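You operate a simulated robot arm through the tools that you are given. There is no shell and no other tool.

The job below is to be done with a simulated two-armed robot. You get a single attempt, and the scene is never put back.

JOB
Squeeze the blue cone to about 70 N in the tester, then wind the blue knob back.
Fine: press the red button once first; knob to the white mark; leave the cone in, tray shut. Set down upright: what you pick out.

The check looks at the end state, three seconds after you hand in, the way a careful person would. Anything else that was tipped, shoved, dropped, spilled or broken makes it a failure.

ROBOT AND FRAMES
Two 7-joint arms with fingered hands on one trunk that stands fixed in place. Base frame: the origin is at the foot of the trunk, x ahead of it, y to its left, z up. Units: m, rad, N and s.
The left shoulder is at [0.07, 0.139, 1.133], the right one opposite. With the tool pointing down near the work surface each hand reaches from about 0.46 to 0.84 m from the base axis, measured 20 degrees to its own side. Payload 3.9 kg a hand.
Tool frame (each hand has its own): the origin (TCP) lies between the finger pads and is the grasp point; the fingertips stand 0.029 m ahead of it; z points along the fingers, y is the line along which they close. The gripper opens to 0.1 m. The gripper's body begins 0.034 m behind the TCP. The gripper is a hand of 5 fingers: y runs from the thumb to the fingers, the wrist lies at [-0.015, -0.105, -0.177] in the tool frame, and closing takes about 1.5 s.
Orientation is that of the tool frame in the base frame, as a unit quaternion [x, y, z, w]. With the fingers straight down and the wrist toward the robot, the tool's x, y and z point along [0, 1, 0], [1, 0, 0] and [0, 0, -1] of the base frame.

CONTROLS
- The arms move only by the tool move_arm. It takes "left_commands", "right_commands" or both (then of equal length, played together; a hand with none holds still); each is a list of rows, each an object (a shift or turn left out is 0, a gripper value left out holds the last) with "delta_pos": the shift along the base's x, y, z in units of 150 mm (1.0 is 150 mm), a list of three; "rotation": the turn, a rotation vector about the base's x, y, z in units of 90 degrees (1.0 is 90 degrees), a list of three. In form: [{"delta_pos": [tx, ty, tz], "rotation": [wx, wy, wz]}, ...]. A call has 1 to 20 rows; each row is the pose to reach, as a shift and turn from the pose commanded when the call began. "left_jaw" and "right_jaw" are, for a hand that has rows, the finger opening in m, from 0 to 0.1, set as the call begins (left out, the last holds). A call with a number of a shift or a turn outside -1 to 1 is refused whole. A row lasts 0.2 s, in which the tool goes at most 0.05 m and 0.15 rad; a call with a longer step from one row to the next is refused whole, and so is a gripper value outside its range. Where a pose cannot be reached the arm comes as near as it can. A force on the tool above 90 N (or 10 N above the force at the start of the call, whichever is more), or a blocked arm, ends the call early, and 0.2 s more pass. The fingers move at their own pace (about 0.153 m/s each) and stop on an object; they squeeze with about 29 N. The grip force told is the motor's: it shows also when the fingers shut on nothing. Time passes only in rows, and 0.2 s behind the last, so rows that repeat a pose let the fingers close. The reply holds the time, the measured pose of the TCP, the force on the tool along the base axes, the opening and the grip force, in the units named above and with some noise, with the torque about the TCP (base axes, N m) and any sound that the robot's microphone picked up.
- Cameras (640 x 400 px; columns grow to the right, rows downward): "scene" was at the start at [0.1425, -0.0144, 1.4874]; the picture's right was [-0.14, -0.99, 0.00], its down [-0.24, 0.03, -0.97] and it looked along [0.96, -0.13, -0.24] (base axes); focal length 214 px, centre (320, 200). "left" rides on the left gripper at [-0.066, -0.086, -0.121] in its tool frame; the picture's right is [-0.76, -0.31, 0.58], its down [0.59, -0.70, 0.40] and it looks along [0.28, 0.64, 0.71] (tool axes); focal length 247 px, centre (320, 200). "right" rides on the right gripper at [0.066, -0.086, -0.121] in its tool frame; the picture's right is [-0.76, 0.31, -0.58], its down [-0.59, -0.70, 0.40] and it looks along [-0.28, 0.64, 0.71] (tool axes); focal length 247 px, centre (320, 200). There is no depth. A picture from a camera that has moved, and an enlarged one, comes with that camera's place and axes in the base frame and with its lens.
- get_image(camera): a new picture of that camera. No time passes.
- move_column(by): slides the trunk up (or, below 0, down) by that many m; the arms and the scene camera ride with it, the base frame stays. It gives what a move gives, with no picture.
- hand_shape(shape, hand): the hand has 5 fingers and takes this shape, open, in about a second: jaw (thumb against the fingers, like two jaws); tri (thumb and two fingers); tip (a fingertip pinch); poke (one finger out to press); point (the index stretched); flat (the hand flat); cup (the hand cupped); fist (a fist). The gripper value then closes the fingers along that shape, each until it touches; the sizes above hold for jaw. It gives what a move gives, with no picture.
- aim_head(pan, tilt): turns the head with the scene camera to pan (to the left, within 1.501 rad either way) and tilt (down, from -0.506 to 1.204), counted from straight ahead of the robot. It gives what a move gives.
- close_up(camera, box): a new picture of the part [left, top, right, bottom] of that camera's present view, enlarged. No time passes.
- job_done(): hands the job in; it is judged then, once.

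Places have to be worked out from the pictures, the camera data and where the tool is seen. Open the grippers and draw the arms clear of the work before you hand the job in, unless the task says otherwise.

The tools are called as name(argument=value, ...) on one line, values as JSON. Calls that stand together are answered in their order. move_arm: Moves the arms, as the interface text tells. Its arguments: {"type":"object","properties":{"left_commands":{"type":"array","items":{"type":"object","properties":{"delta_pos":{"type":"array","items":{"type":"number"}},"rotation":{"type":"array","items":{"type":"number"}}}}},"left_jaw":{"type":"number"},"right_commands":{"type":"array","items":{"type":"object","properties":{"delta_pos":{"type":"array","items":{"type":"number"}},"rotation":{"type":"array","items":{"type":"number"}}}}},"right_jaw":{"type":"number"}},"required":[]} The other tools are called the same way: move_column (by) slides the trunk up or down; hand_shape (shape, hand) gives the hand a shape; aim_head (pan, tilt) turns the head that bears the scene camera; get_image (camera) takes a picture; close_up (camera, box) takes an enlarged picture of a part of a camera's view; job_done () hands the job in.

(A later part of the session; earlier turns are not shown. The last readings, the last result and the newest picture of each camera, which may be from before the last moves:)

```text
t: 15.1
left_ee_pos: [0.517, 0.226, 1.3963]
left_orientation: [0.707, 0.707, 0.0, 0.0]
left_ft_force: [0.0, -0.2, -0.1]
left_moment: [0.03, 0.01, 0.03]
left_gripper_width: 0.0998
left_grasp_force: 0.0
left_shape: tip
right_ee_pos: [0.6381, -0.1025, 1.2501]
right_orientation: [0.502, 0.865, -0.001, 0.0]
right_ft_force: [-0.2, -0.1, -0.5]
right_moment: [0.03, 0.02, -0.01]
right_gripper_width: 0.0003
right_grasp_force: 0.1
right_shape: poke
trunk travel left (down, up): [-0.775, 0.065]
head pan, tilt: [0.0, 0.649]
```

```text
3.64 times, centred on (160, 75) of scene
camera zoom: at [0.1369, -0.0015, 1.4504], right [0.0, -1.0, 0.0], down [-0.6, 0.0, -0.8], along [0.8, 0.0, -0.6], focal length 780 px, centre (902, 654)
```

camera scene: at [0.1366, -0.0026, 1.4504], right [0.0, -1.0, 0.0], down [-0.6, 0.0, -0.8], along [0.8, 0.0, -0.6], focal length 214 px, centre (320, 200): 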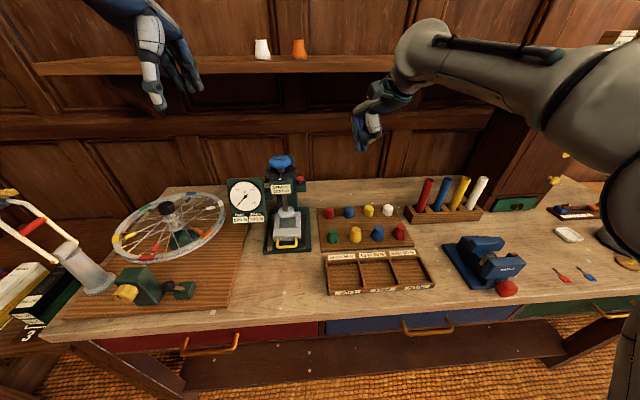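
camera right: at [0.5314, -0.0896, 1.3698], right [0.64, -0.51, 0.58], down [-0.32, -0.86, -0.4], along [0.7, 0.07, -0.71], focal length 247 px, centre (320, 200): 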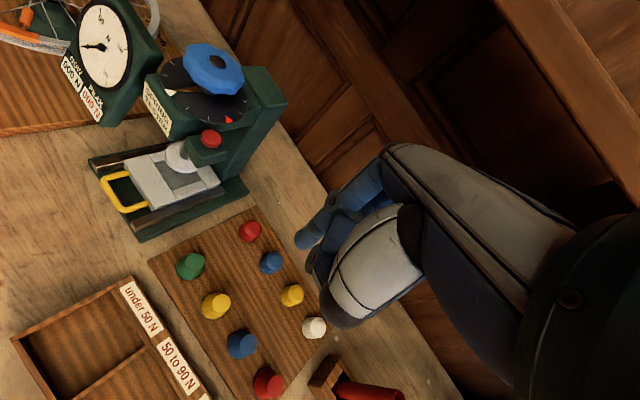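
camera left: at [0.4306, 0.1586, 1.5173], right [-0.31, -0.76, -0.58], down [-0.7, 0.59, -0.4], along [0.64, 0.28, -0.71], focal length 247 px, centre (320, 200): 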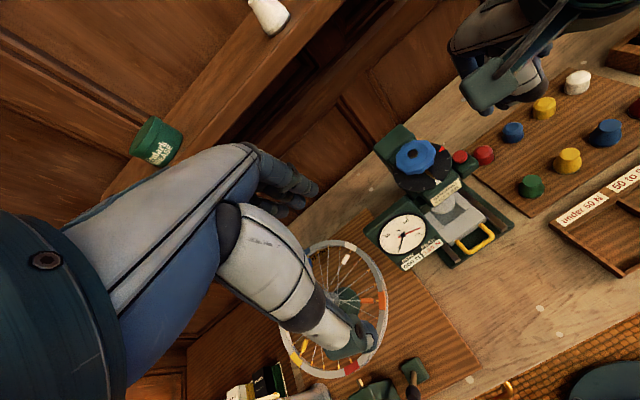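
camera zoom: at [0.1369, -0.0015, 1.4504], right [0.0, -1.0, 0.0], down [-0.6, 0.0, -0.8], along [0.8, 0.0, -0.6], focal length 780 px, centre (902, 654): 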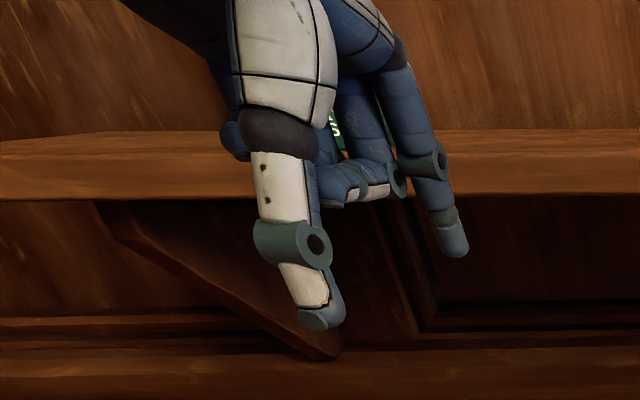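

In "tip", thumb and index extend with the other fingers curled — right for the handle bar. I bring the left hand over in front of the tester and down, with the opening reduced.

move_arm(left_commands=[{"delta_pos": [-0.05, -0.25, 0]}, {"delta_pos": [-0.1, -0.5, -0.1]}, {"delta_pos": [-0.12, -0.75, -0.25]}, {"delta_pos": [-0.12, -0.81, -0.5]}, {"delta_pos": [-0.12, -0.81, -0.8]}, {"delta_pos": [-0.12, -0.81, -1.0]}, {"delta_pos": [-0.12, -0.81, -1.0]}], left_jaw=0.03)

get_image(camera="scene")

get_image(camera="left")

```text
t: 16.7
left_ee_pos: [0.4983, 0.1029, 1.2461]
left_orientation: [0.707, 0.707, 0.0, 0.0]
left_ft_force: [0.0, -0.6, -0.6]
left_moment: [-0.02, 0.01, -0.01]
left_gripper_width: 0.0304
left_grasp_force: 0.0
left_shape: tip
right_ee_pos: [0.6372, -0.1021, 1.249]
right_orientation: [0.502, 0.865, 0.0, 0.0]
right_ft_force: [-0.5, -1.2, -0.3]
right_moment: [-0.01, 0.01, 0.02]
right_gripper_width: 0.0
right_grasp_force: 0.1
right_shape: poke
trunk travel left (down, up): [-0.775, 0.065]
head pan, tilt: [0.0, 0.649]
```

```text
taken
camera scene: at [0.1366, -0.0015, 1.4504], right [0.0, -1.0, 0.0], down [-0.6, 0.0, -0.8], along [0.8, 0.0, -0.6], focal length 214 px, centre (320, 200)
```

scene: 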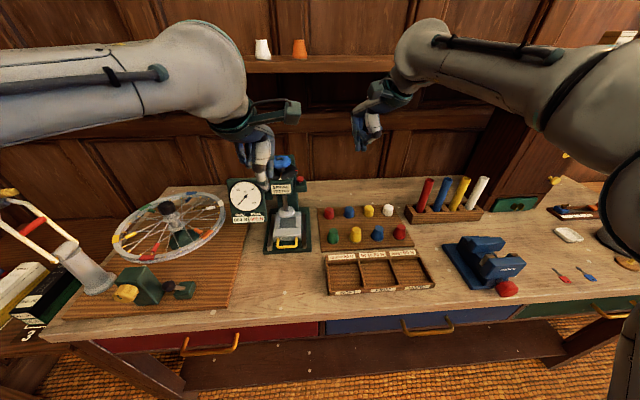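

```text
taken
camera left: at [0.4132, 0.0378, 1.3666], right [-0.31, -0.76, -0.58], down [-0.7, 0.59, -0.4], along [0.64, 0.28, -0.71], focal length 247 px, centre (320, 200)
```

left: 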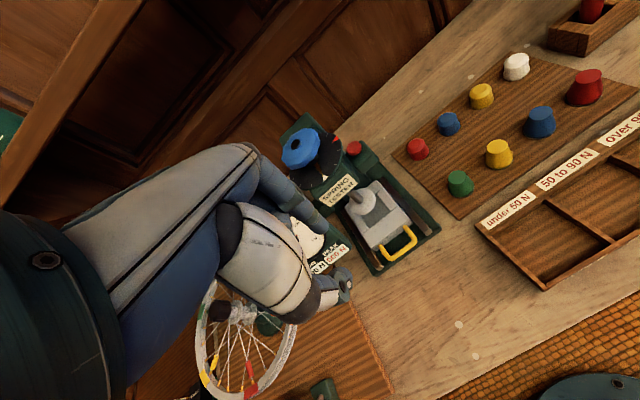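

The path is clear. I continue down and forward toward the handle.

move_arm(left_commands=[{"delta_pos": [0.0, 0, -0.3]}, {"delta_pos": [0.05, 0, -0.6]}, {"delta_pos": [0.2, 0, -0.85]}, {"delta_pos": [0.4, 0, -1.0]}, {"delta_pos": [0.4, 0, -1.0]}])

get_image(camera="left")

close_up(camera="scene", box=[220, 150, 340, 270])

close_up(camera="right", box=[0, 50, 300, 280])

```text
t: 17.9
left_ee_pos: [0.5587, 0.1046, 1.0958]
left_orientation: [0.706, 0.708, 0.001, 0.0]
left_ft_force: [0.4, 0.6, 0.0]
left_moment: [-0.03, 0.02, 0.03]
left_gripper_width: 0.0304
left_grasp_force: 0.0
left_shape: tip
right_ee_pos: [0.6356, -0.1014, 1.2505]
right_orientation: [0.502, 0.865, 0.0, 0.0]
right_ft_force: [-1.6, 0.7, 0.2]
right_moment: [0.01, 0.0, 0.01]
right_gripper_width: 0.0001
right_grasp_force: 0.2
right_shape: poke
trunk travel left (down, up): [-0.775, 0.065]
head pan, tilt: [0.0, 0.649]
```

```text
taken
camera left: at [0.4735, 0.039, 1.2167], right [-0.31, -0.76, -0.58], down [-0.7, 0.59, -0.4], along [0.64, 0.28, -0.71], focal length 247 px, centre (320, 200)
```

left: 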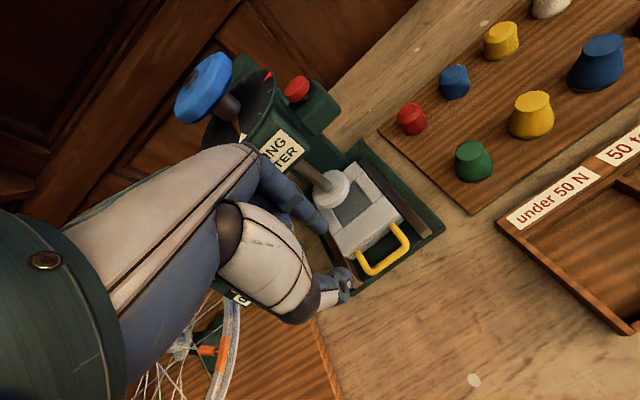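

```text
3.33 times, centred on (280, 210) of scene
camera zoom: at [0.1356, -0.0009, 1.4505], right [0.0, -1.0, 0.0], down [-0.6, 0.0, -0.8], along [0.8, 0.0, -0.6], focal length 715 px, centre (453, 167)
```

zoom: 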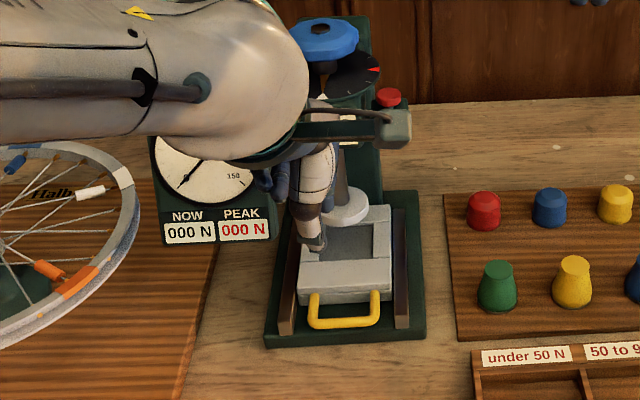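

```text
1.74 times, centred on (150, 165) of right
camera zoom: at [0.5307, -0.0876, 1.3705], right [0.64, -0.51, 0.58], down [-0.32, -0.86, -0.4], along [0.7, 0.07, -0.71], focal length 430 px, centre (616, 261)
```

zoom: 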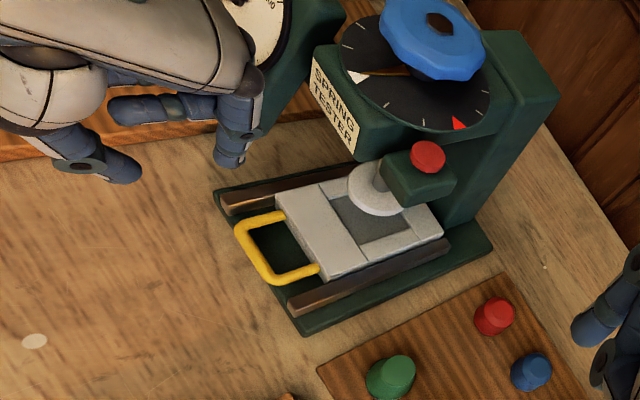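

The right camera gives a good side view of the left hand and handle. I zoom with both hand cameras for precise handle location.

close_up(camera="left", box=[290, 150, 460, 310])

close_up(camera="right", box=[30, 100, 230, 260])

```text
2.50 times, centred on (375, 230) of left
camera zoom: at [0.4735, 0.039, 1.2167], right [-0.31, -0.76, -0.58], down [-0.7, 0.59, -0.4], along [0.64, 0.28, -0.71], focal length 617 px, centre (182, 125)
```

zoom: 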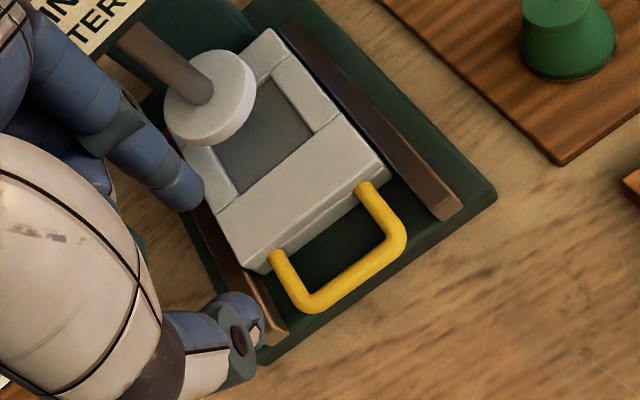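

```text
2.50 times, centred on (130, 180) of right
camera zoom: at [0.5307, -0.0876, 1.3705], right [0.64, -0.51, 0.58], down [-0.32, -0.86, -0.4], along [0.7, 0.07, -0.71], focal length 617 px, centre (795, 250)
```

zoom: 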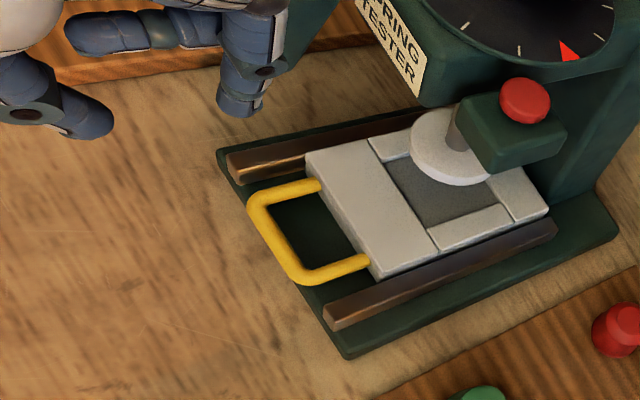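

Triangulating with both hand cameras gives the bar centre ≈ (0.592, 0.1025, 0.92), tray front ≈ x 0.626. I lower the left hand to z≈0.975 above the bar and check.

move_arm(left_commands=[{"delta_pos": [0.1, -0.005, -0.3]}, {"delta_pos": [0.193, -0.013, -0.6]}, {"delta_pos": [0.193, -0.013, -0.8]}, {"delta_pos": [0.193, -0.013, -0.8]}])

close_up(camera="right", box=[30, 100, 230, 260])

close_up(camera="scene", box=[220, 180, 340, 270])

get_image(camera="left")

```text
t: 18.9
left_ee_pos: [0.5883, 0.1014, 0.977]
left_orientation: [0.708, 0.706, 0.0, 0.0]
left_ft_force: [0.0, -0.9, 0.3]
left_moment: [0.07, 0.04, -0.03]
left_gripper_width: 0.0303
left_grasp_force: 0.1
left_shape: tip
right_ee_pos: [0.6379, -0.1031, 1.2498]
right_orientation: [0.502, 0.865, 0.001, 0.0]
right_ft_force: [0.4, 0.3, 0.2]
right_moment: [-0.01, -0.02, 0.01]
right_gripper_width: 0.0001
right_grasp_force: 0.1
right_shape: poke
trunk travel left (down, up): [-0.775, 0.065]
head pan, tilt: [0.0, 0.649]
```

```text
2.50 times, centred on (130, 180) of right
camera zoom: at [0.5318, -0.0883, 1.37], right [0.64, -0.51, 0.58], down [-0.32, -0.86, -0.4], along [0.7, 0.07, -0.71], focal length 617 px, centre (795, 250)
```

zoom: 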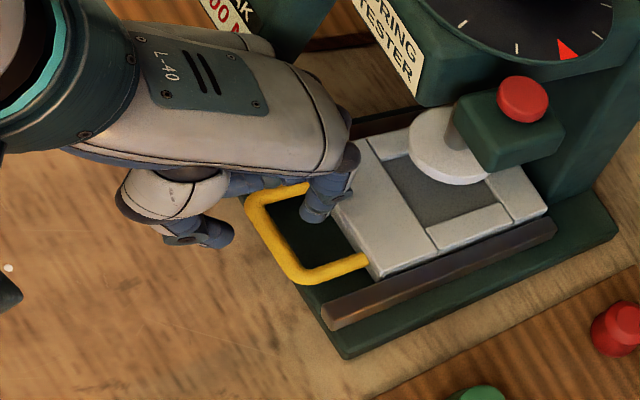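

```text
4.44 times, centred on (280, 225) of scene
camera zoom: at [0.1368, -0.0016, 1.4504], right [0.0, -1.0, 0.0], down [-0.6, 0.0, -0.8], along [0.8, 0.0, -0.6], focal length 953 px, centre (498, 89)
```

zoom: 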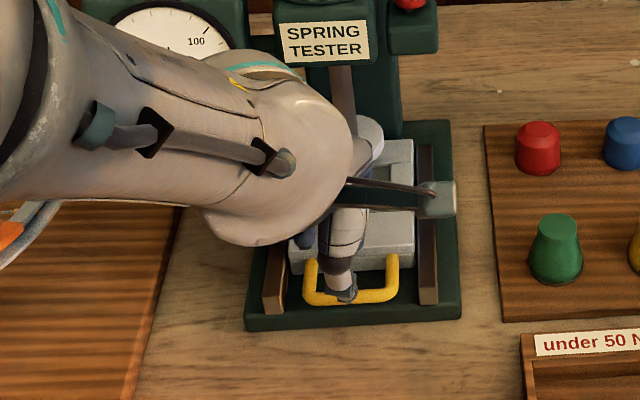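

```text
taken
camera left: at [0.503, 0.0363, 1.0971], right [-0.31, -0.76, -0.58], down [-0.7, 0.59, -0.4], along [0.64, 0.28, -0.71], focal length 247 px, centre (320, 200)
```

left: 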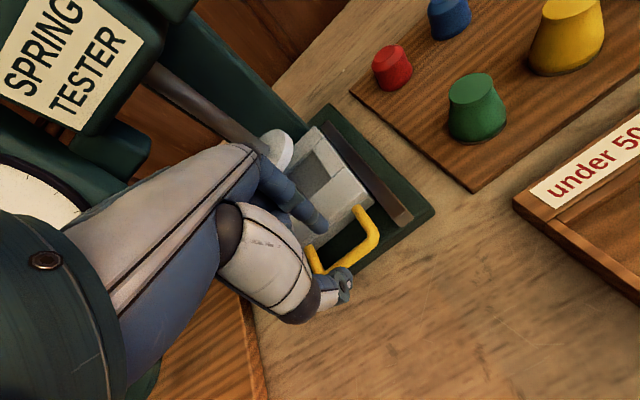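

Thumb and index straddle the bar in x and line up in y. I lower to TCP z≈0.932 in small rows and check forces.

move_arm(left_commands=[{"delta_pos": [0, 0, -0.1]}, {"delta_pos": [0, 0, -0.2]}, {"delta_pos": [0, 0, -0.293]}, {"delta_pos": [0, 0, -0.293]}])

close_up(camera="right", box=[30, 100, 230, 260])

close_up(camera="left", box=[240, 160, 440, 320])

close_up(camera="scene", box=[240, 200, 340, 270])

```text
t: 19.9
left_ee_pos: [0.5893, 0.1011, 0.9326]
left_orientation: [0.707, 0.708, -0.001, 0.0]
left_ft_force: [-0.5, -0.1, 0.1]
left_moment: [0.0, 0.03, -0.03]
left_gripper_width: 0.0301
left_grasp_force: 0.2
left_shape: tip
right_ee_pos: [0.6376, -0.1023, 1.2498]
right_orientation: [0.502, 0.865, 0.0, 0.001]
right_ft_force: [0.5, -1.0, 0.1]
right_moment: [-0.02, 0.0, -0.01]
right_gripper_width: 0.0001
right_grasp_force: 0.1
right_shape: poke
trunk travel left (down, up): [-0.775, 0.065]
head pan, tilt: [0.0, 0.649]
```

```text
2.50 times, centred on (130, 180) of right
camera zoom: at [0.5317, -0.0883, 1.37], right [0.64, -0.51, 0.58], down [-0.32, -0.86, -0.4], along [0.7, 0.07, -0.71], focal length 617 px, centre (795, 250)
```

zoom: 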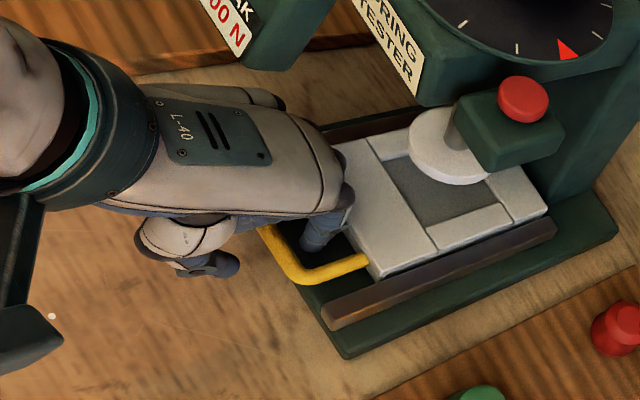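

```text
2.50 times, centred on (340, 240) of left
camera zoom: at [0.5031, 0.0362, 1.0532], right [-0.31, -0.76, -0.58], down [-0.7, 0.59, -0.4], along [0.64, 0.28, -0.71], focal length 617 px, centre (270, 100)
```

zoom: 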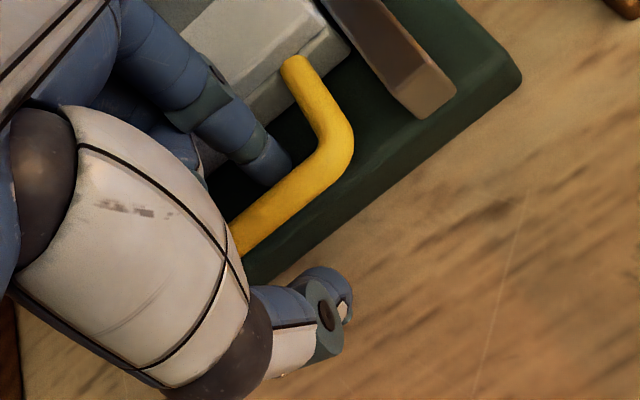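

```text
5.71 times, centred on (290, 235) of scene
camera zoom: at [0.1367, -0.0015, 1.4504], right [0.0, -1.0, 0.0], down [-0.6, 0.0, -0.8], along [0.8, 0.0, -0.6], focal length 1226 px, centre (491, 0)
```

zoom: 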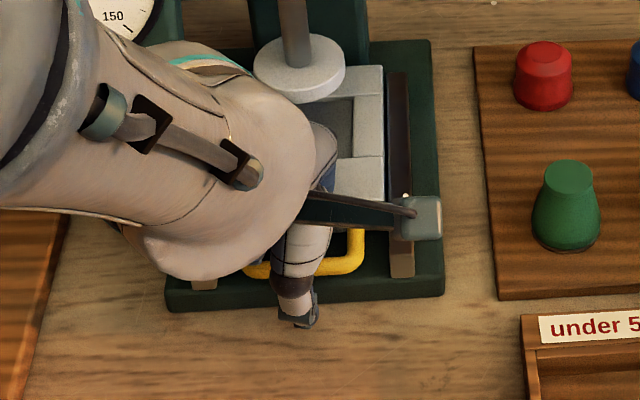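

Index is inside the U behind the bar, thumb in front. I lower 6 mm more and close the pinch on the bar.

move_arm(left_commands=[{"delta_pos": [0, 0, -0.02]}, {"delta_pos": [0, 0, -0.04]}, {"delta_pos": [0, 0, -0.04]}])

move_arm(left_commands=[{"delta_pos": [0, 0, 0]}, {"delta_pos": [0, 0, 0]}, {"delta_pos": [0, 0, 0]}, {"delta_pos": [0, 0, 0]}], left_jaw=0.0)

close_up(camera="left", box=[240, 160, 440, 320])

close_up(camera="right", box=[30, 100, 230, 260])

```text
t: 20.7
left_ee_pos: [0.5872, 0.1007, 0.9286]
left_orientation: [0.707, 0.707, 0.001, 0.003]
left_ft_force: [0.5, 0.7, 12.7]
left_moment: [-0.01, -0.38, -0.01]
left_gripper_width: 0.0302
left_grasp_force: 0.1
left_shape: tip
right_ee_pos: [0.6361, -0.1022, 1.2511]
right_orientation: [0.502, 0.865, 0.001, 0.0]
right_ft_force: [0.1, -1.4, 0.6]
right_moment: [0.02, -0.03, 0.0]
right_gripper_width: 0.0002
right_grasp_force: 0.0
right_shape: poke
trunk travel left (down, up): [-0.775, 0.065]
head pan, tilt: [0.0, 0.649]
```

```text
t: 21.7
left_ee_pos: [0.5882, 0.1016, 0.9287]
left_orientation: [0.707, 0.707, 0.003, 0.002]
left_ft_force: [4.0, 1.3, 17.9]
left_moment: [-0.06, -0.71, 0.03]
left_gripper_width: 0.0101
left_grasp_force: 28.6
left_shape: tip
right_ee_pos: [0.6359, -0.1038, 1.2492]
right_orientation: [0.502, 0.865, 0.001, 0.0]
right_ft_force: [0.6, 0.2, -0.3]
right_moment: [-0.02, -0.01, -0.01]
right_gripper_width: 0.0002
right_grasp_force: 0.0
right_shape: poke
trunk travel left (down, up): [-0.775, 0.065]
head pan, tilt: [0.0, 0.649]
```

```text
2.50 times, centred on (340, 240) of left
camera zoom: at [0.5018, 0.0357, 1.0486], right [-0.3, -0.76, -0.58], down [-0.7, 0.59, -0.4], along [0.64, 0.28, -0.71], focal length 617 px, centre (270, 100)
```

zoom: 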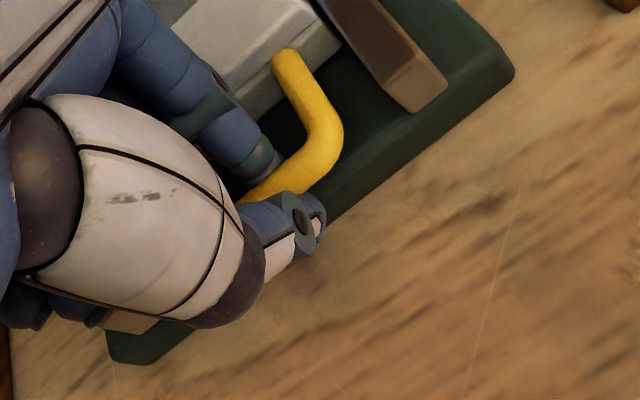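

```text
2.50 times, centred on (130, 180) of right
camera zoom: at [0.5298, -0.0885, 1.3709], right [0.64, -0.51, 0.58], down [-0.32, -0.86, -0.4], along [0.7, 0.07, -0.71], focal length 617 px, centre (795, 250)
```

zoom: 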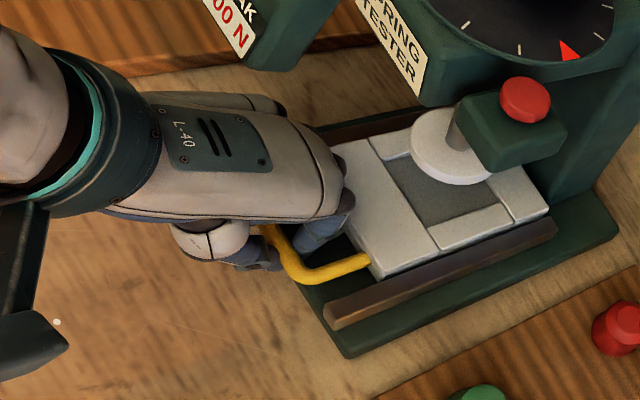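

The pinch holds the bar (10 mm) with a light vertical contact, so I ease up 2–3 mm and pull the tray straight out along its slight yaw, 45 mm first.

move_arm(left_commands=[{"delta_pos": [0, 0, 0.017]}, {"delta_pos": [-0.05, -0.003, 0.017]}, {"delta_pos": [-0.1, -0.006, 0.017]}, {"delta_pos": [-0.15, -0.009, 0.017]}, {"delta_pos": [-0.2, -0.012, 0.017]}, {"delta_pos": [-0.25, -0.015, 0.017]}, {"delta_pos": [-0.3, -0.018, 0.017]}, {"delta_pos": [-0.3, -0.018, 0.017]}])

close_up(camera="right", box=[0, 80, 250, 280])

close_up(camera="left", box=[240, 100, 440, 320])

```text
t: 23.5
left_ee_pos: [0.5437, 0.0996, 0.9271]
left_orientation: [0.707, 0.707, 0.0, -0.002]
left_ft_force: [0.2, -3.9, -13.3]
left_moment: [-0.02, 0.09, -0.03]
left_gripper_width: 0.0113
left_grasp_force: 29.1
left_shape: tip
right_ee_pos: [0.6398, -0.1035, 1.2486]
right_orientation: [0.502, 0.865, 0.0, -0.001]
right_ft_force: [-0.3, 0.0, -0.5]
right_moment: [0.01, -0.03, 0.01]
right_gripper_width: 0.0002
right_grasp_force: 0.0
right_shape: poke
trunk travel left (down, up): [-0.775, 0.065]
head pan, tilt: [0.0, 0.649]
```

```text
2.00 times, centred on (125, 180) of right
camera zoom: at [0.5336, -0.0887, 1.3691], right [0.64, -0.51, 0.58], down [-0.32, -0.86, -0.4], along [0.7, 0.07, -0.71], focal length 494 px, centre (710, 240)
```

zoom: 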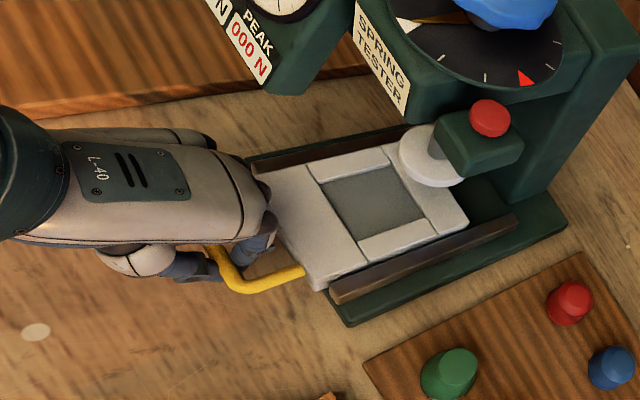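

```text
1.82 times, centred on (340, 210) of left
camera zoom: at [0.4584, 0.0333, 1.0477], right [-0.31, -0.76, -0.58], down [-0.7, 0.59, -0.4], along [0.64, 0.28, -0.71], focal length 449 px, centre (284, 182)
```

zoom: 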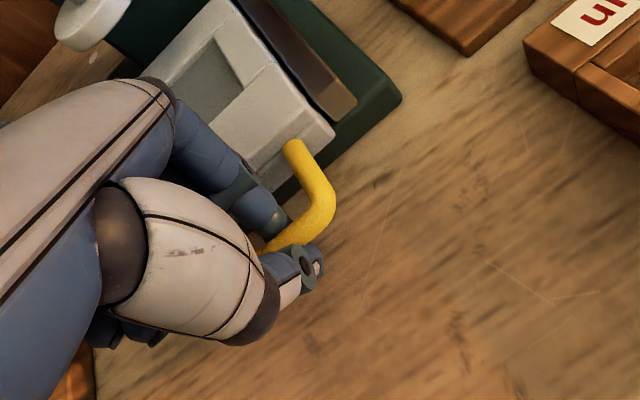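

The tray slides freely (45 mm so far). I relax 1.5 mm downward and pull another 40 mm, watching force for an end stop.

move_arm(left_commands=[{"delta_pos": [0, 0, -0.01]}, {"delta_pos": [-0.06, -0.003, -0.01]}, {"delta_pos": [-0.12, -0.006, -0.01]}, {"delta_pos": [-0.18, -0.01, -0.01]}, {"delta_pos": [-0.24, -0.013, -0.01]}, {"delta_pos": [-0.27, -0.015, -0.01]}, {"delta_pos": [-0.27, -0.015, -0.01]}])

close_up(camera="right", box=[0, 80, 250, 280])

close_up(camera="scene", box=[230, 180, 350, 280])

```text
t: 25.1
left_ee_pos: [0.5032, 0.0967, 0.9272]
left_orientation: [0.707, 0.707, 0.0, -0.001]
left_ft_force: [1.7, -4.8, -12.3]
left_moment: [-0.03, 0.09, -0.06]
left_gripper_width: 0.0112
left_grasp_force: 28.9
left_shape: tip
right_ee_pos: [0.6395, -0.1045, 1.248]
right_orientation: [0.502, 0.865, 0.0, -0.001]
right_ft_force: [-0.1, -0.4, 0.2]
right_moment: [-0.01, 0.02, 0.0]
right_gripper_width: 0.0
right_grasp_force: 0.1
right_shape: poke
trunk travel left (down, up): [-0.775, 0.065]
head pan, tilt: [0.0, 0.649]
```

```text
2.00 times, centred on (125, 180) of right
camera zoom: at [0.5336, -0.089, 1.3691], right [0.64, -0.51, 0.58], down [-0.32, -0.86, -0.4], along [0.7, 0.07, -0.71], focal length 494 px, centre (710, 240)
```

zoom: 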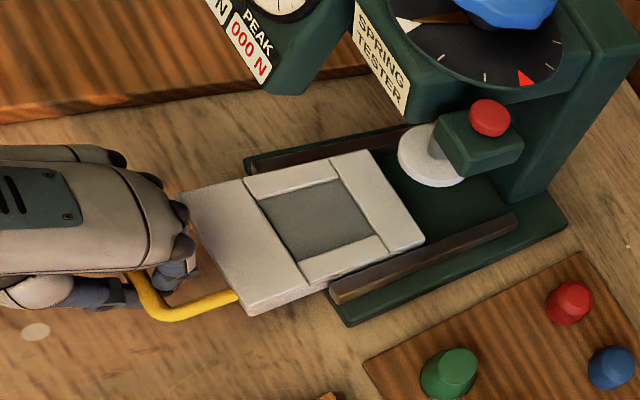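

```text
4.00 times, centred on (290, 230) of scene
camera zoom: at [0.1388, -0.0023, 1.4502], right [0.0, -1.0, 0.0], down [-0.61, 0.0, -0.8], along [0.8, 0.0, -0.61], focal length 858 px, centre (440, 80)
```

zoom: 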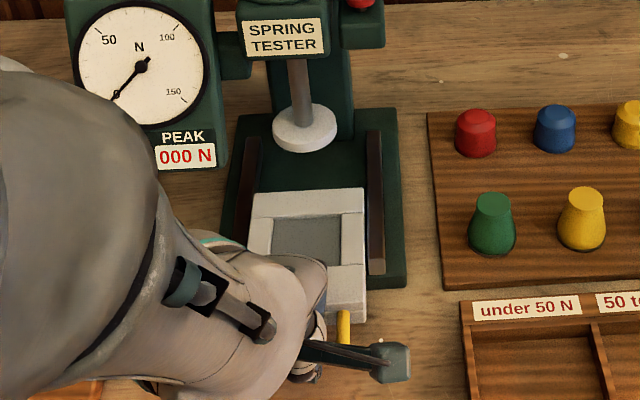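

The pocket is now clear of the pad at about (0.614, 0.108). I try another 20 mm to gain room from the head, watching for a stop.

move_arm(left_commands=[{"delta_pos": [-0.03, -0.002, -0.005]}, {"delta_pos": [-0.06, -0.004, -0.005]}, {"delta_pos": [-0.09, -0.006, -0.005]}, {"delta_pos": [-0.12, -0.009, -0.005]}, {"delta_pos": [-0.133, -0.01, -0.005]}])

close_up(camera="right", box=[0, 80, 250, 280])

```text
t: 26.3
left_ee_pos: [0.4832, 0.0958, 0.9255]
left_orientation: [0.707, 0.707, 0.001, 0.0]
left_ft_force: [1.0, -5.5, -8.0]
left_moment: [-0.02, 0.09, -0.05]
left_gripper_width: 0.0111
left_grasp_force: 29.2
left_shape: tip
right_ee_pos: [0.6391, -0.1037, 1.2476]
right_orientation: [0.503, 0.865, 0.001, 0.0]
right_ft_force: [0.1, -0.5, 0.4]
right_moment: [0.0, -0.04, 0.02]
right_gripper_width: 0.0
right_grasp_force: 0.1
right_shape: poke
trunk travel left (down, up): [-0.775, 0.065]
head pan, tilt: [0.0, 0.649]
```

```text
2.00 times, centred on (125, 180) of right
camera zoom: at [0.533, -0.0894, 1.3694], right [0.64, -0.51, 0.58], down [-0.32, -0.86, -0.4], along [0.7, 0.07, -0.71], focal length 494 px, centre (710, 240)
```

zoom: 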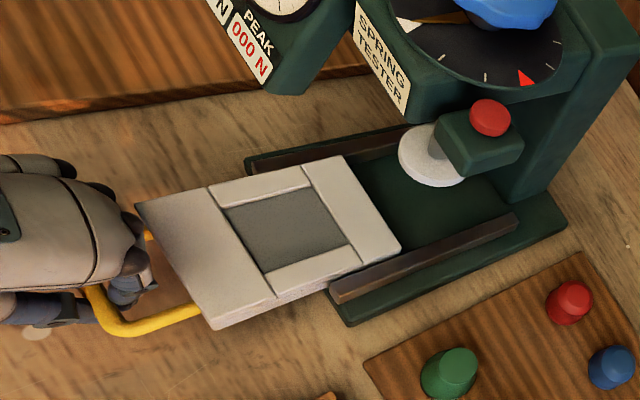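

The tray is ~105 mm out with the pocket fully exposed; I'll keep the left hand holding the handle so I can push it back exactly. Now I set the right hand to a three-finger grasp and move above the blue cone.

hand_shape(shape="tri", hand="right")

move_arm(right_commands=[{"delta_pos": [0.03, -0.2, -0.1]}, {"delta_pos": [0.06, -0.45, -0.25]}, {"delta_pos": [0.08, -0.63, -0.45]}, {"delta_pos": [0.09, -0.633, -0.7]}, {"delta_pos": [0.09, -0.633, -0.95]}, {"delta_pos": [0.09, -0.633, -0.95]}], right_jaw=0.08)

get_image(camera="right")

get_image(camera="scene")

get_image(camera="left")

```text
t: 27.2
left_ee_pos: [0.4839, 0.0946, 0.9261]
left_orientation: [0.707, 0.707, -0.001, 0.0]
left_ft_force: [-0.5, -6.5, -7.9]
left_moment: [-0.05, 0.03, -0.09]
left_gripper_width: 0.0112
left_grasp_force: 28.8
left_shape: tip
right_ee_pos: [0.6394, -0.1032, 1.2489]
right_orientation: [0.503, 0.865, 0.0, -0.001]
right_ft_force: [1.0, 0.4, 0.1]
right_moment: [0.0, -0.04, 0.01]
right_gripper_width: 0.0997
right_grasp_force: 0.1
right_shape: tri
trunk travel left (down, up): [-0.775, 0.065]
head pan, tilt: [0.0, 0.649]
```

```text
t: 28.6
left_ee_pos: [0.4829, 0.0939, 0.926]
left_orientation: [0.708, 0.707, 0.0, 0.0]
left_ft_force: [-0.1, -5.8, -7.7]
left_moment: [-0.03, 0.08, -0.07]
left_gripper_width: 0.0111
left_grasp_force: 29.6
left_shape: tip
right_ee_pos: [0.6518, -0.1986, 1.1065]
right_orientation: [0.503, 0.864, 0.0, 0.0]
right_ft_force: [-0.1, -0.2, 0.6]
right_moment: [-0.03, 0.02, 0.03]
right_gripper_width: 0.0805
right_grasp_force: 0.0
right_shape: tri
trunk travel left (down, up): [-0.775, 0.065]
head pan, tilt: [0.0, 0.649]
```

```text
taken
camera right: at [0.5454, -0.1837, 1.2264], right [0.64, -0.51, 0.58], down [-0.32, -0.86, -0.4], along [0.7, 0.07, -0.71], focal length 247 px, centre (320, 200)
```

right: 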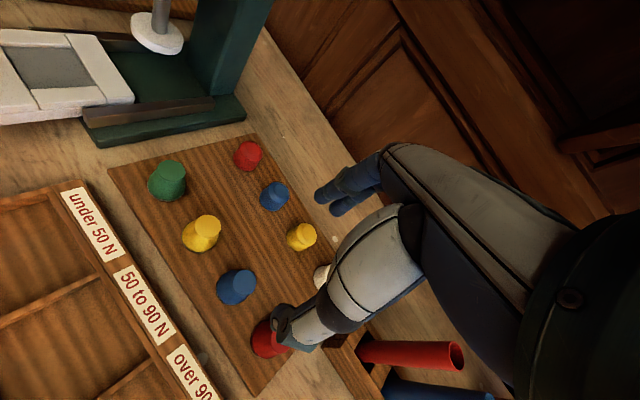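

```text
taken
camera scene: at [0.1378, -0.0023, 1.4503], right [0.0, -1.0, 0.0], down [-0.61, 0.0, -0.8], along [0.8, 0.0, -0.61], focal length 214 px, centre (320, 200)
```

scene: 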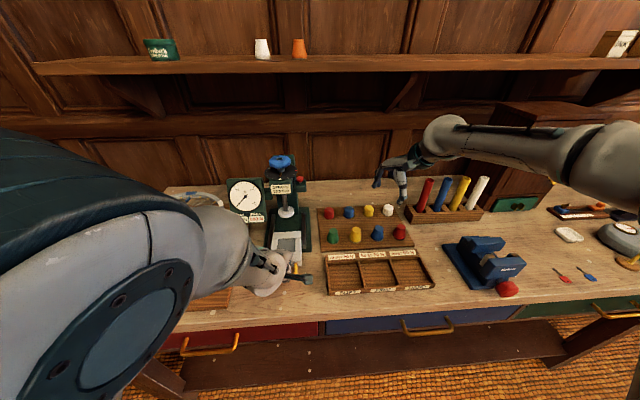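

```text
taken
camera left: at [0.3981, 0.0292, 1.047], right [-0.31, -0.76, -0.58], down [-0.7, 0.59, -0.4], along [0.64, 0.28, -0.71], focal length 247 px, centre (320, 200)
```

left: 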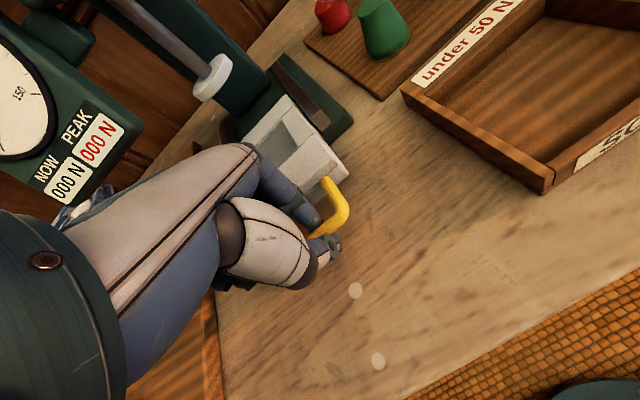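

The right hand is above the cone area. I zoom in from the right and scene cameras to pin the blue cone.

close_up(camera="right", box=[160, 180, 320, 340])

close_up(camera="scene", box=[330, 190, 430, 260])

close_up(camera="scene", box=[350, 120, 450, 220])

```text
2.50 times, centred on (240, 260) of right
camera zoom: at [0.5454, -0.1837, 1.2264], right [0.64, -0.51, 0.58], down [-0.32, -0.86, -0.4], along [0.7, 0.07, -0.71], focal length 617 px, centre (520, 50)
```

zoom: 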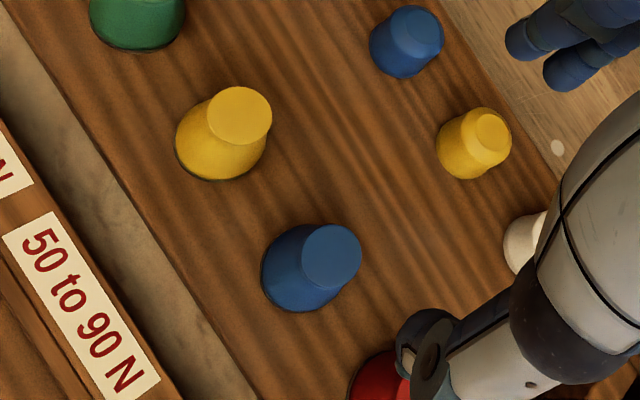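

```text
5.71 times, centred on (380, 225) of scene
camera zoom: at [0.1378, -0.0023, 1.4503], right [0.0, -1.0, 0.0], down [-0.61, 0.0, -0.8], along [0.8, 0.0, -0.61], focal length 1226 px, centre (-23, 57)
```

zoom: 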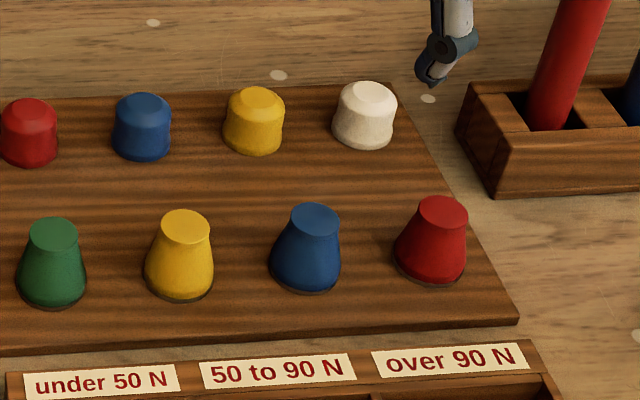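

```text
4.00 times, centred on (400, 170) of scene
camera zoom: at [0.1378, -0.0023, 1.4503], right [0.0, -1.0, 0.0], down [-0.61, 0.0, -0.8], along [0.8, 0.0, -0.61], focal length 858 px, centre (0, 320)
```

zoom: 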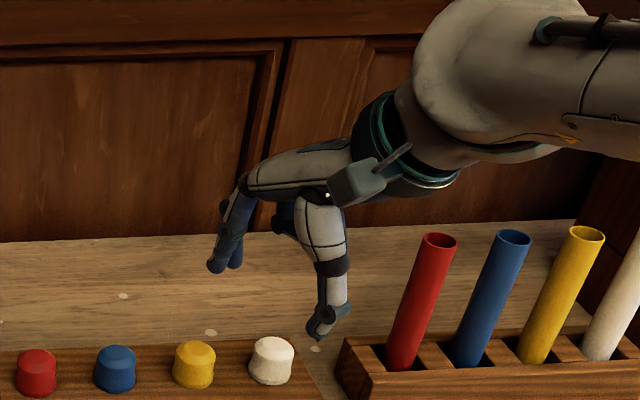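

Blue cone top centre ≈ (0.657, −0.201, 0.936), base ≈ z 0.893. I align over it and descend to z≈1.00 for a check.

move_arm(right_commands=[{"delta_pos": [0.035, -0.022, -0.2]}, {"delta_pos": [0.035, -0.022, -0.45]}, {"delta_pos": [0.035, -0.022, -0.7]}, {"delta_pos": [0.035, -0.022, -0.7]}], right_jaw=0.08)

get_image(camera="right")

close_up(camera="scene", box=[330, 160, 430, 260])

```text
t: 29.6
left_ee_pos: [0.4824, 0.0949, 0.9259]
left_orientation: [0.707, 0.707, -0.001, 0.0]
left_ft_force: [1.0, -5.8, -8.9]
left_moment: [-0.04, 0.06, -0.07]
left_gripper_width: 0.0115
left_grasp_force: 29.3
left_shape: tip
right_ee_pos: [0.6563, -0.202, 1.0014]
right_orientation: [0.502, 0.865, 0.0, -0.001]
right_ft_force: [-0.4, -0.3, -0.2]
right_moment: [-0.04, 0.01, -0.04]
right_gripper_width: 0.0803
right_grasp_force: 0.1
right_shape: tri
trunk travel left (down, up): [-0.775, 0.065]
head pan, tilt: [0.0, 0.649]
```

```text
taken
camera right: at [0.5508, -0.1874, 1.1218], right [0.64, -0.51, 0.58], down [-0.32, -0.86, -0.4], along [0.7, 0.07, -0.71], focal length 247 px, centre (320, 200)
```

right: 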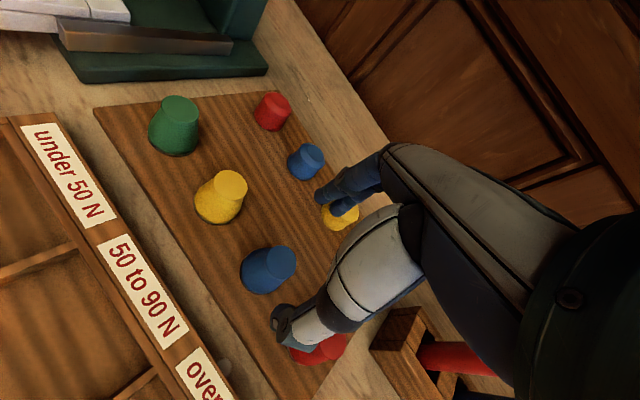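

```text
4.00 times, centred on (380, 210) of scene
camera zoom: at [0.1378, -0.0023, 1.4503], right [0.0, -1.0, 0.0], down [-0.61, 0.0, -0.8], along [0.8, 0.0, -0.61], focal length 858 px, centre (80, 160)
```

zoom: 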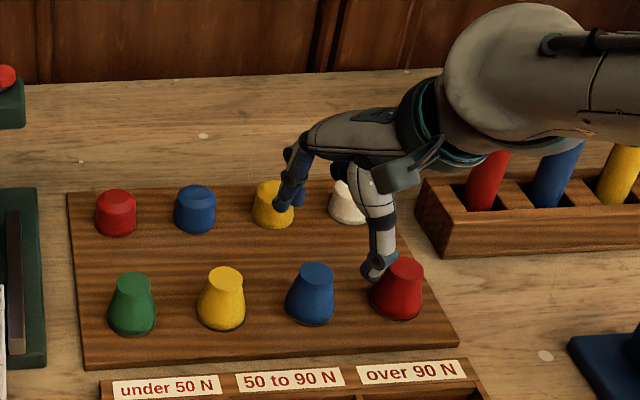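

Clearances to neighbours look fine. I descend to TCP z≈0.936 with the fingers around the cone.

move_arm(right_commands=[{"delta_pos": [0, 0, -0.15]}, {"delta_pos": [0, 0, -0.3]}, {"delta_pos": [0, 0, -0.437]}, {"delta_pos": [0, 0, -0.437]}])

get_image(camera="right")

close_up(camera="scene", box=[330, 190, 430, 260])

```text
t: 30.6
left_ee_pos: [0.4828, 0.095, 0.9267]
left_orientation: [0.707, 0.707, 0.001, -0.001]
left_ft_force: [1.2, -5.3, -9.4]
left_moment: [-0.02, 0.06, -0.07]
left_gripper_width: 0.0112
left_grasp_force: 28.6
left_shape: tip
right_ee_pos: [0.6571, -0.2006, 0.9351]
right_orientation: [0.502, 0.865, 0.0, 0.0]
right_ft_force: [-0.7, 0.3, 0.3]
right_moment: [-0.02, -0.01, 0.02]
right_gripper_width: 0.0803
right_grasp_force: 0.0
right_shape: tri
trunk travel left (down, up): [-0.775, 0.065]
head pan, tilt: [0.0, 0.649]
```

```text
taken
camera right: at [0.5508, -0.1866, 1.0562], right [0.64, -0.51, 0.58], down [-0.32, -0.86, -0.4], along [0.7, 0.07, -0.71], focal length 247 px, centre (320, 200)
```

right: 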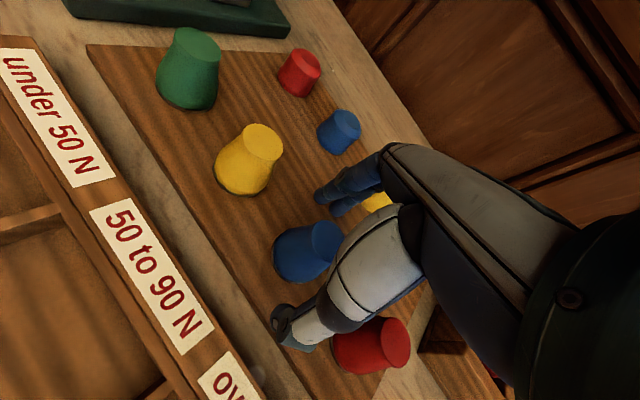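

```text
5.71 times, centred on (380, 225) of scene
camera zoom: at [0.138, -0.0024, 1.4502], right [0.0, -1.0, 0.0], down [-0.61, 0.0, -0.8], along [0.8, 0.0, -0.61], focal length 1226 px, centre (-23, 57)
```

zoom: 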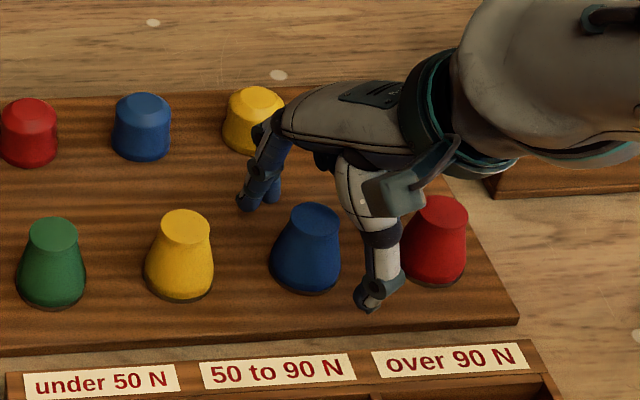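

The cone sits between thumb and the two fingers, TCP on its top centre. I close the grasp.

move_arm(right_commands=[{"delta_pos": [0, 0, 0]}, {"delta_pos": [0, 0, 0]}, {"delta_pos": [0, 0, 0]}, {"delta_pos": [0, 0, 0]}, {"delta_pos": [0, 0, 0]}, {"delta_pos": [0, 0, 0]}, {"delta_pos": [0, 0, 0]}, {"delta_pos": [0, 0, 0]}], right_jaw=0.0)

get_image(camera="right")

close_up(camera="scene", box=[330, 190, 430, 260])

```text
t: 32.4
left_ee_pos: [0.4832, 0.0965, 0.9264]
left_orientation: [0.708, 0.707, -0.001, -0.001]
left_ft_force: [-0.4, -5.5, -9.2]
left_moment: [-0.03, 0.07, -0.08]
left_gripper_width: 0.0113
left_grasp_force: 28.7
left_shape: tip
right_ee_pos: [0.656, -0.2006, 0.9356]
right_orientation: [0.502, 0.865, 0.0, -0.001]
right_ft_force: [0.9, -0.6, 0.2]
right_moment: [0.03, 0.0, -0.02]
right_gripper_width: 0.0285
right_grasp_force: 29.1
right_shape: tri
trunk travel left (down, up): [-0.775, 0.065]
head pan, tilt: [0.0, 0.649]
```

```text
taken
camera right: at [0.5508, -0.1867, 1.0564], right [0.64, -0.51, 0.58], down [-0.32, -0.86, -0.4], along [0.7, 0.07, -0.71], focal length 247 px, centre (320, 200)
```

right: 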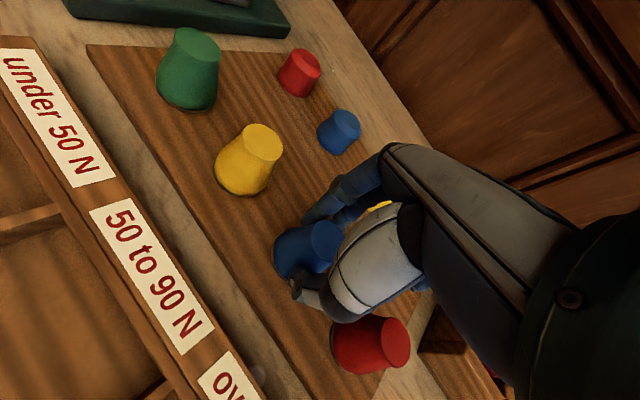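

```text
5.71 times, centred on (380, 225) of scene
camera zoom: at [0.138, -0.0025, 1.4503], right [0.0, -1.0, 0.0], down [-0.61, 0.0, -0.8], along [0.8, 0.0, -0.61], focal length 1226 px, centre (-23, 57)
```

zoom: 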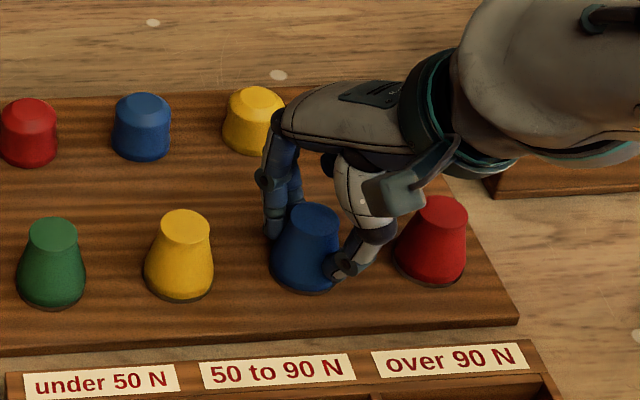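

The grip is firm (29 N). I lift the cone straight up.

move_arm(right_commands=[{"delta_pos": [0, 0, 0.07]}, {"delta_pos": [0, 0, 0.2]}, {"delta_pos": [0, 0, 0.4]}, {"delta_pos": [0, 0, 0.65]}, {"delta_pos": [0, 0, 0.9]}, {"delta_pos": [0, 0, 0.9]}])

get_image(camera="right")

close_up(camera="scene", box=[330, 140, 430, 260])

```text
t: 33.8
left_ee_pos: [0.4841, 0.095, 0.9255]
left_orientation: [0.707, 0.707, 0.0, -0.002]
left_ft_force: [-0.5, -3.7, -8.1]
left_moment: [-0.06, 0.08, -0.03]
left_gripper_width: 0.0112
left_grasp_force: 29.3
left_shape: tip
right_ee_pos: [0.6578, -0.2011, 1.0701]
right_orientation: [0.502, 0.865, 0.001, -0.001]
right_ft_force: [0.4, 0.6, -0.5]
right_moment: [0.03, 0.02, -0.02]
right_gripper_width: 0.0284
right_grasp_force: 29.4
right_shape: tri
trunk travel left (down, up): [-0.775, 0.065]
head pan, tilt: [0.0, 0.649]
```

```text
taken
camera right: at [0.5523, -0.1867, 1.1906], right [0.64, -0.51, 0.58], down [-0.32, -0.86, -0.4], along [0.7, 0.07, -0.71], focal length 247 px, centre (320, 200)
```

right: 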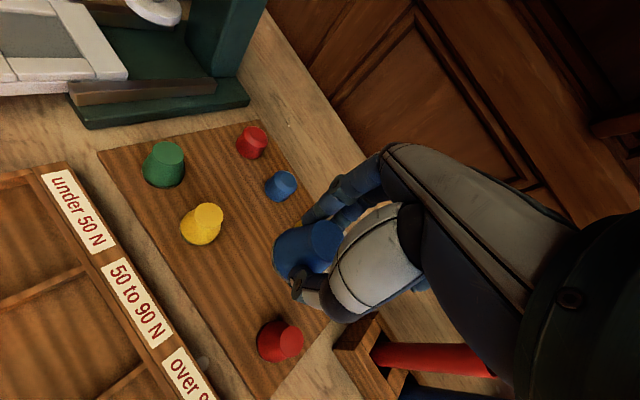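

```text
3.33 times, centred on (380, 200) of scene
camera zoom: at [0.1383, -0.0027, 1.4503], right [0.0, -1.0, 0.0], down [-0.61, 0.0, -0.8], along [0.8, 0.0, -0.61], focal length 715 px, centre (120, 200)
```

zoom: 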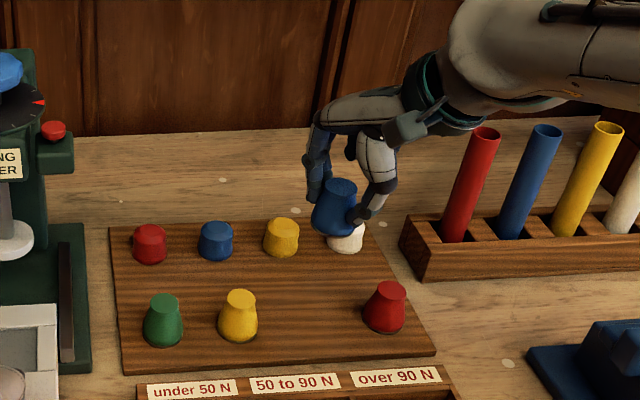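

The cone is held upright. Now I look at the tray pocket from the scene camera to fix its centre.

close_up(camera="scene", box=[240, 200, 340, 280])

close_up(camera="left", box=[190, 60, 390, 260])

close_up(camera="right", box=[0, 0, 260, 140])

```text
5.00 times, centred on (290, 240) of scene
camera zoom: at [0.1383, -0.0027, 1.4503], right [0.0, -1.0, 0.0], down [-0.61, 0.0, -0.8], along [0.8, 0.0, -0.61], focal length 1072 px, centre (470, 0)
```

zoom: 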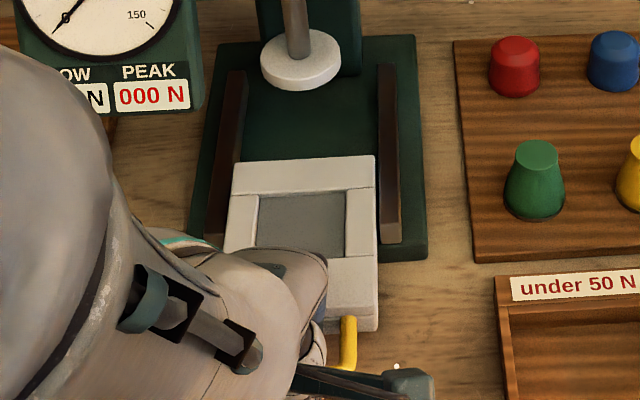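

```text
2.00 times, centred on (290, 160) of left
camera zoom: at [0.3985, 0.0291, 1.0468], right [-0.31, -0.76, -0.58], down [-0.7, 0.59, -0.4], along [0.64, 0.28, -0.71], focal length 494 px, centre (380, 280)
```

zoom: 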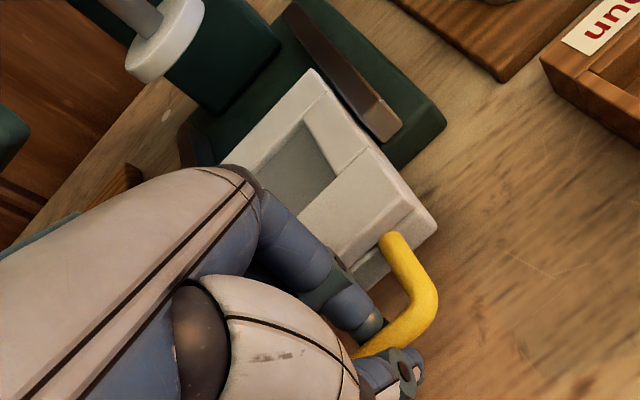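

```text
2.46 times, centred on (130, 70) of right
camera zoom: at [0.5523, -0.1867, 1.1906], right [0.64, -0.51, 0.58], down [-0.32, -0.86, -0.4], along [0.7, 0.07, -0.71], focal length 608 px, centre (788, 520)
```

zoom: 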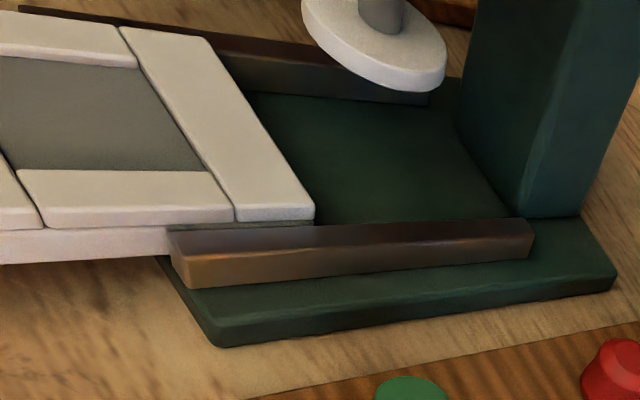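

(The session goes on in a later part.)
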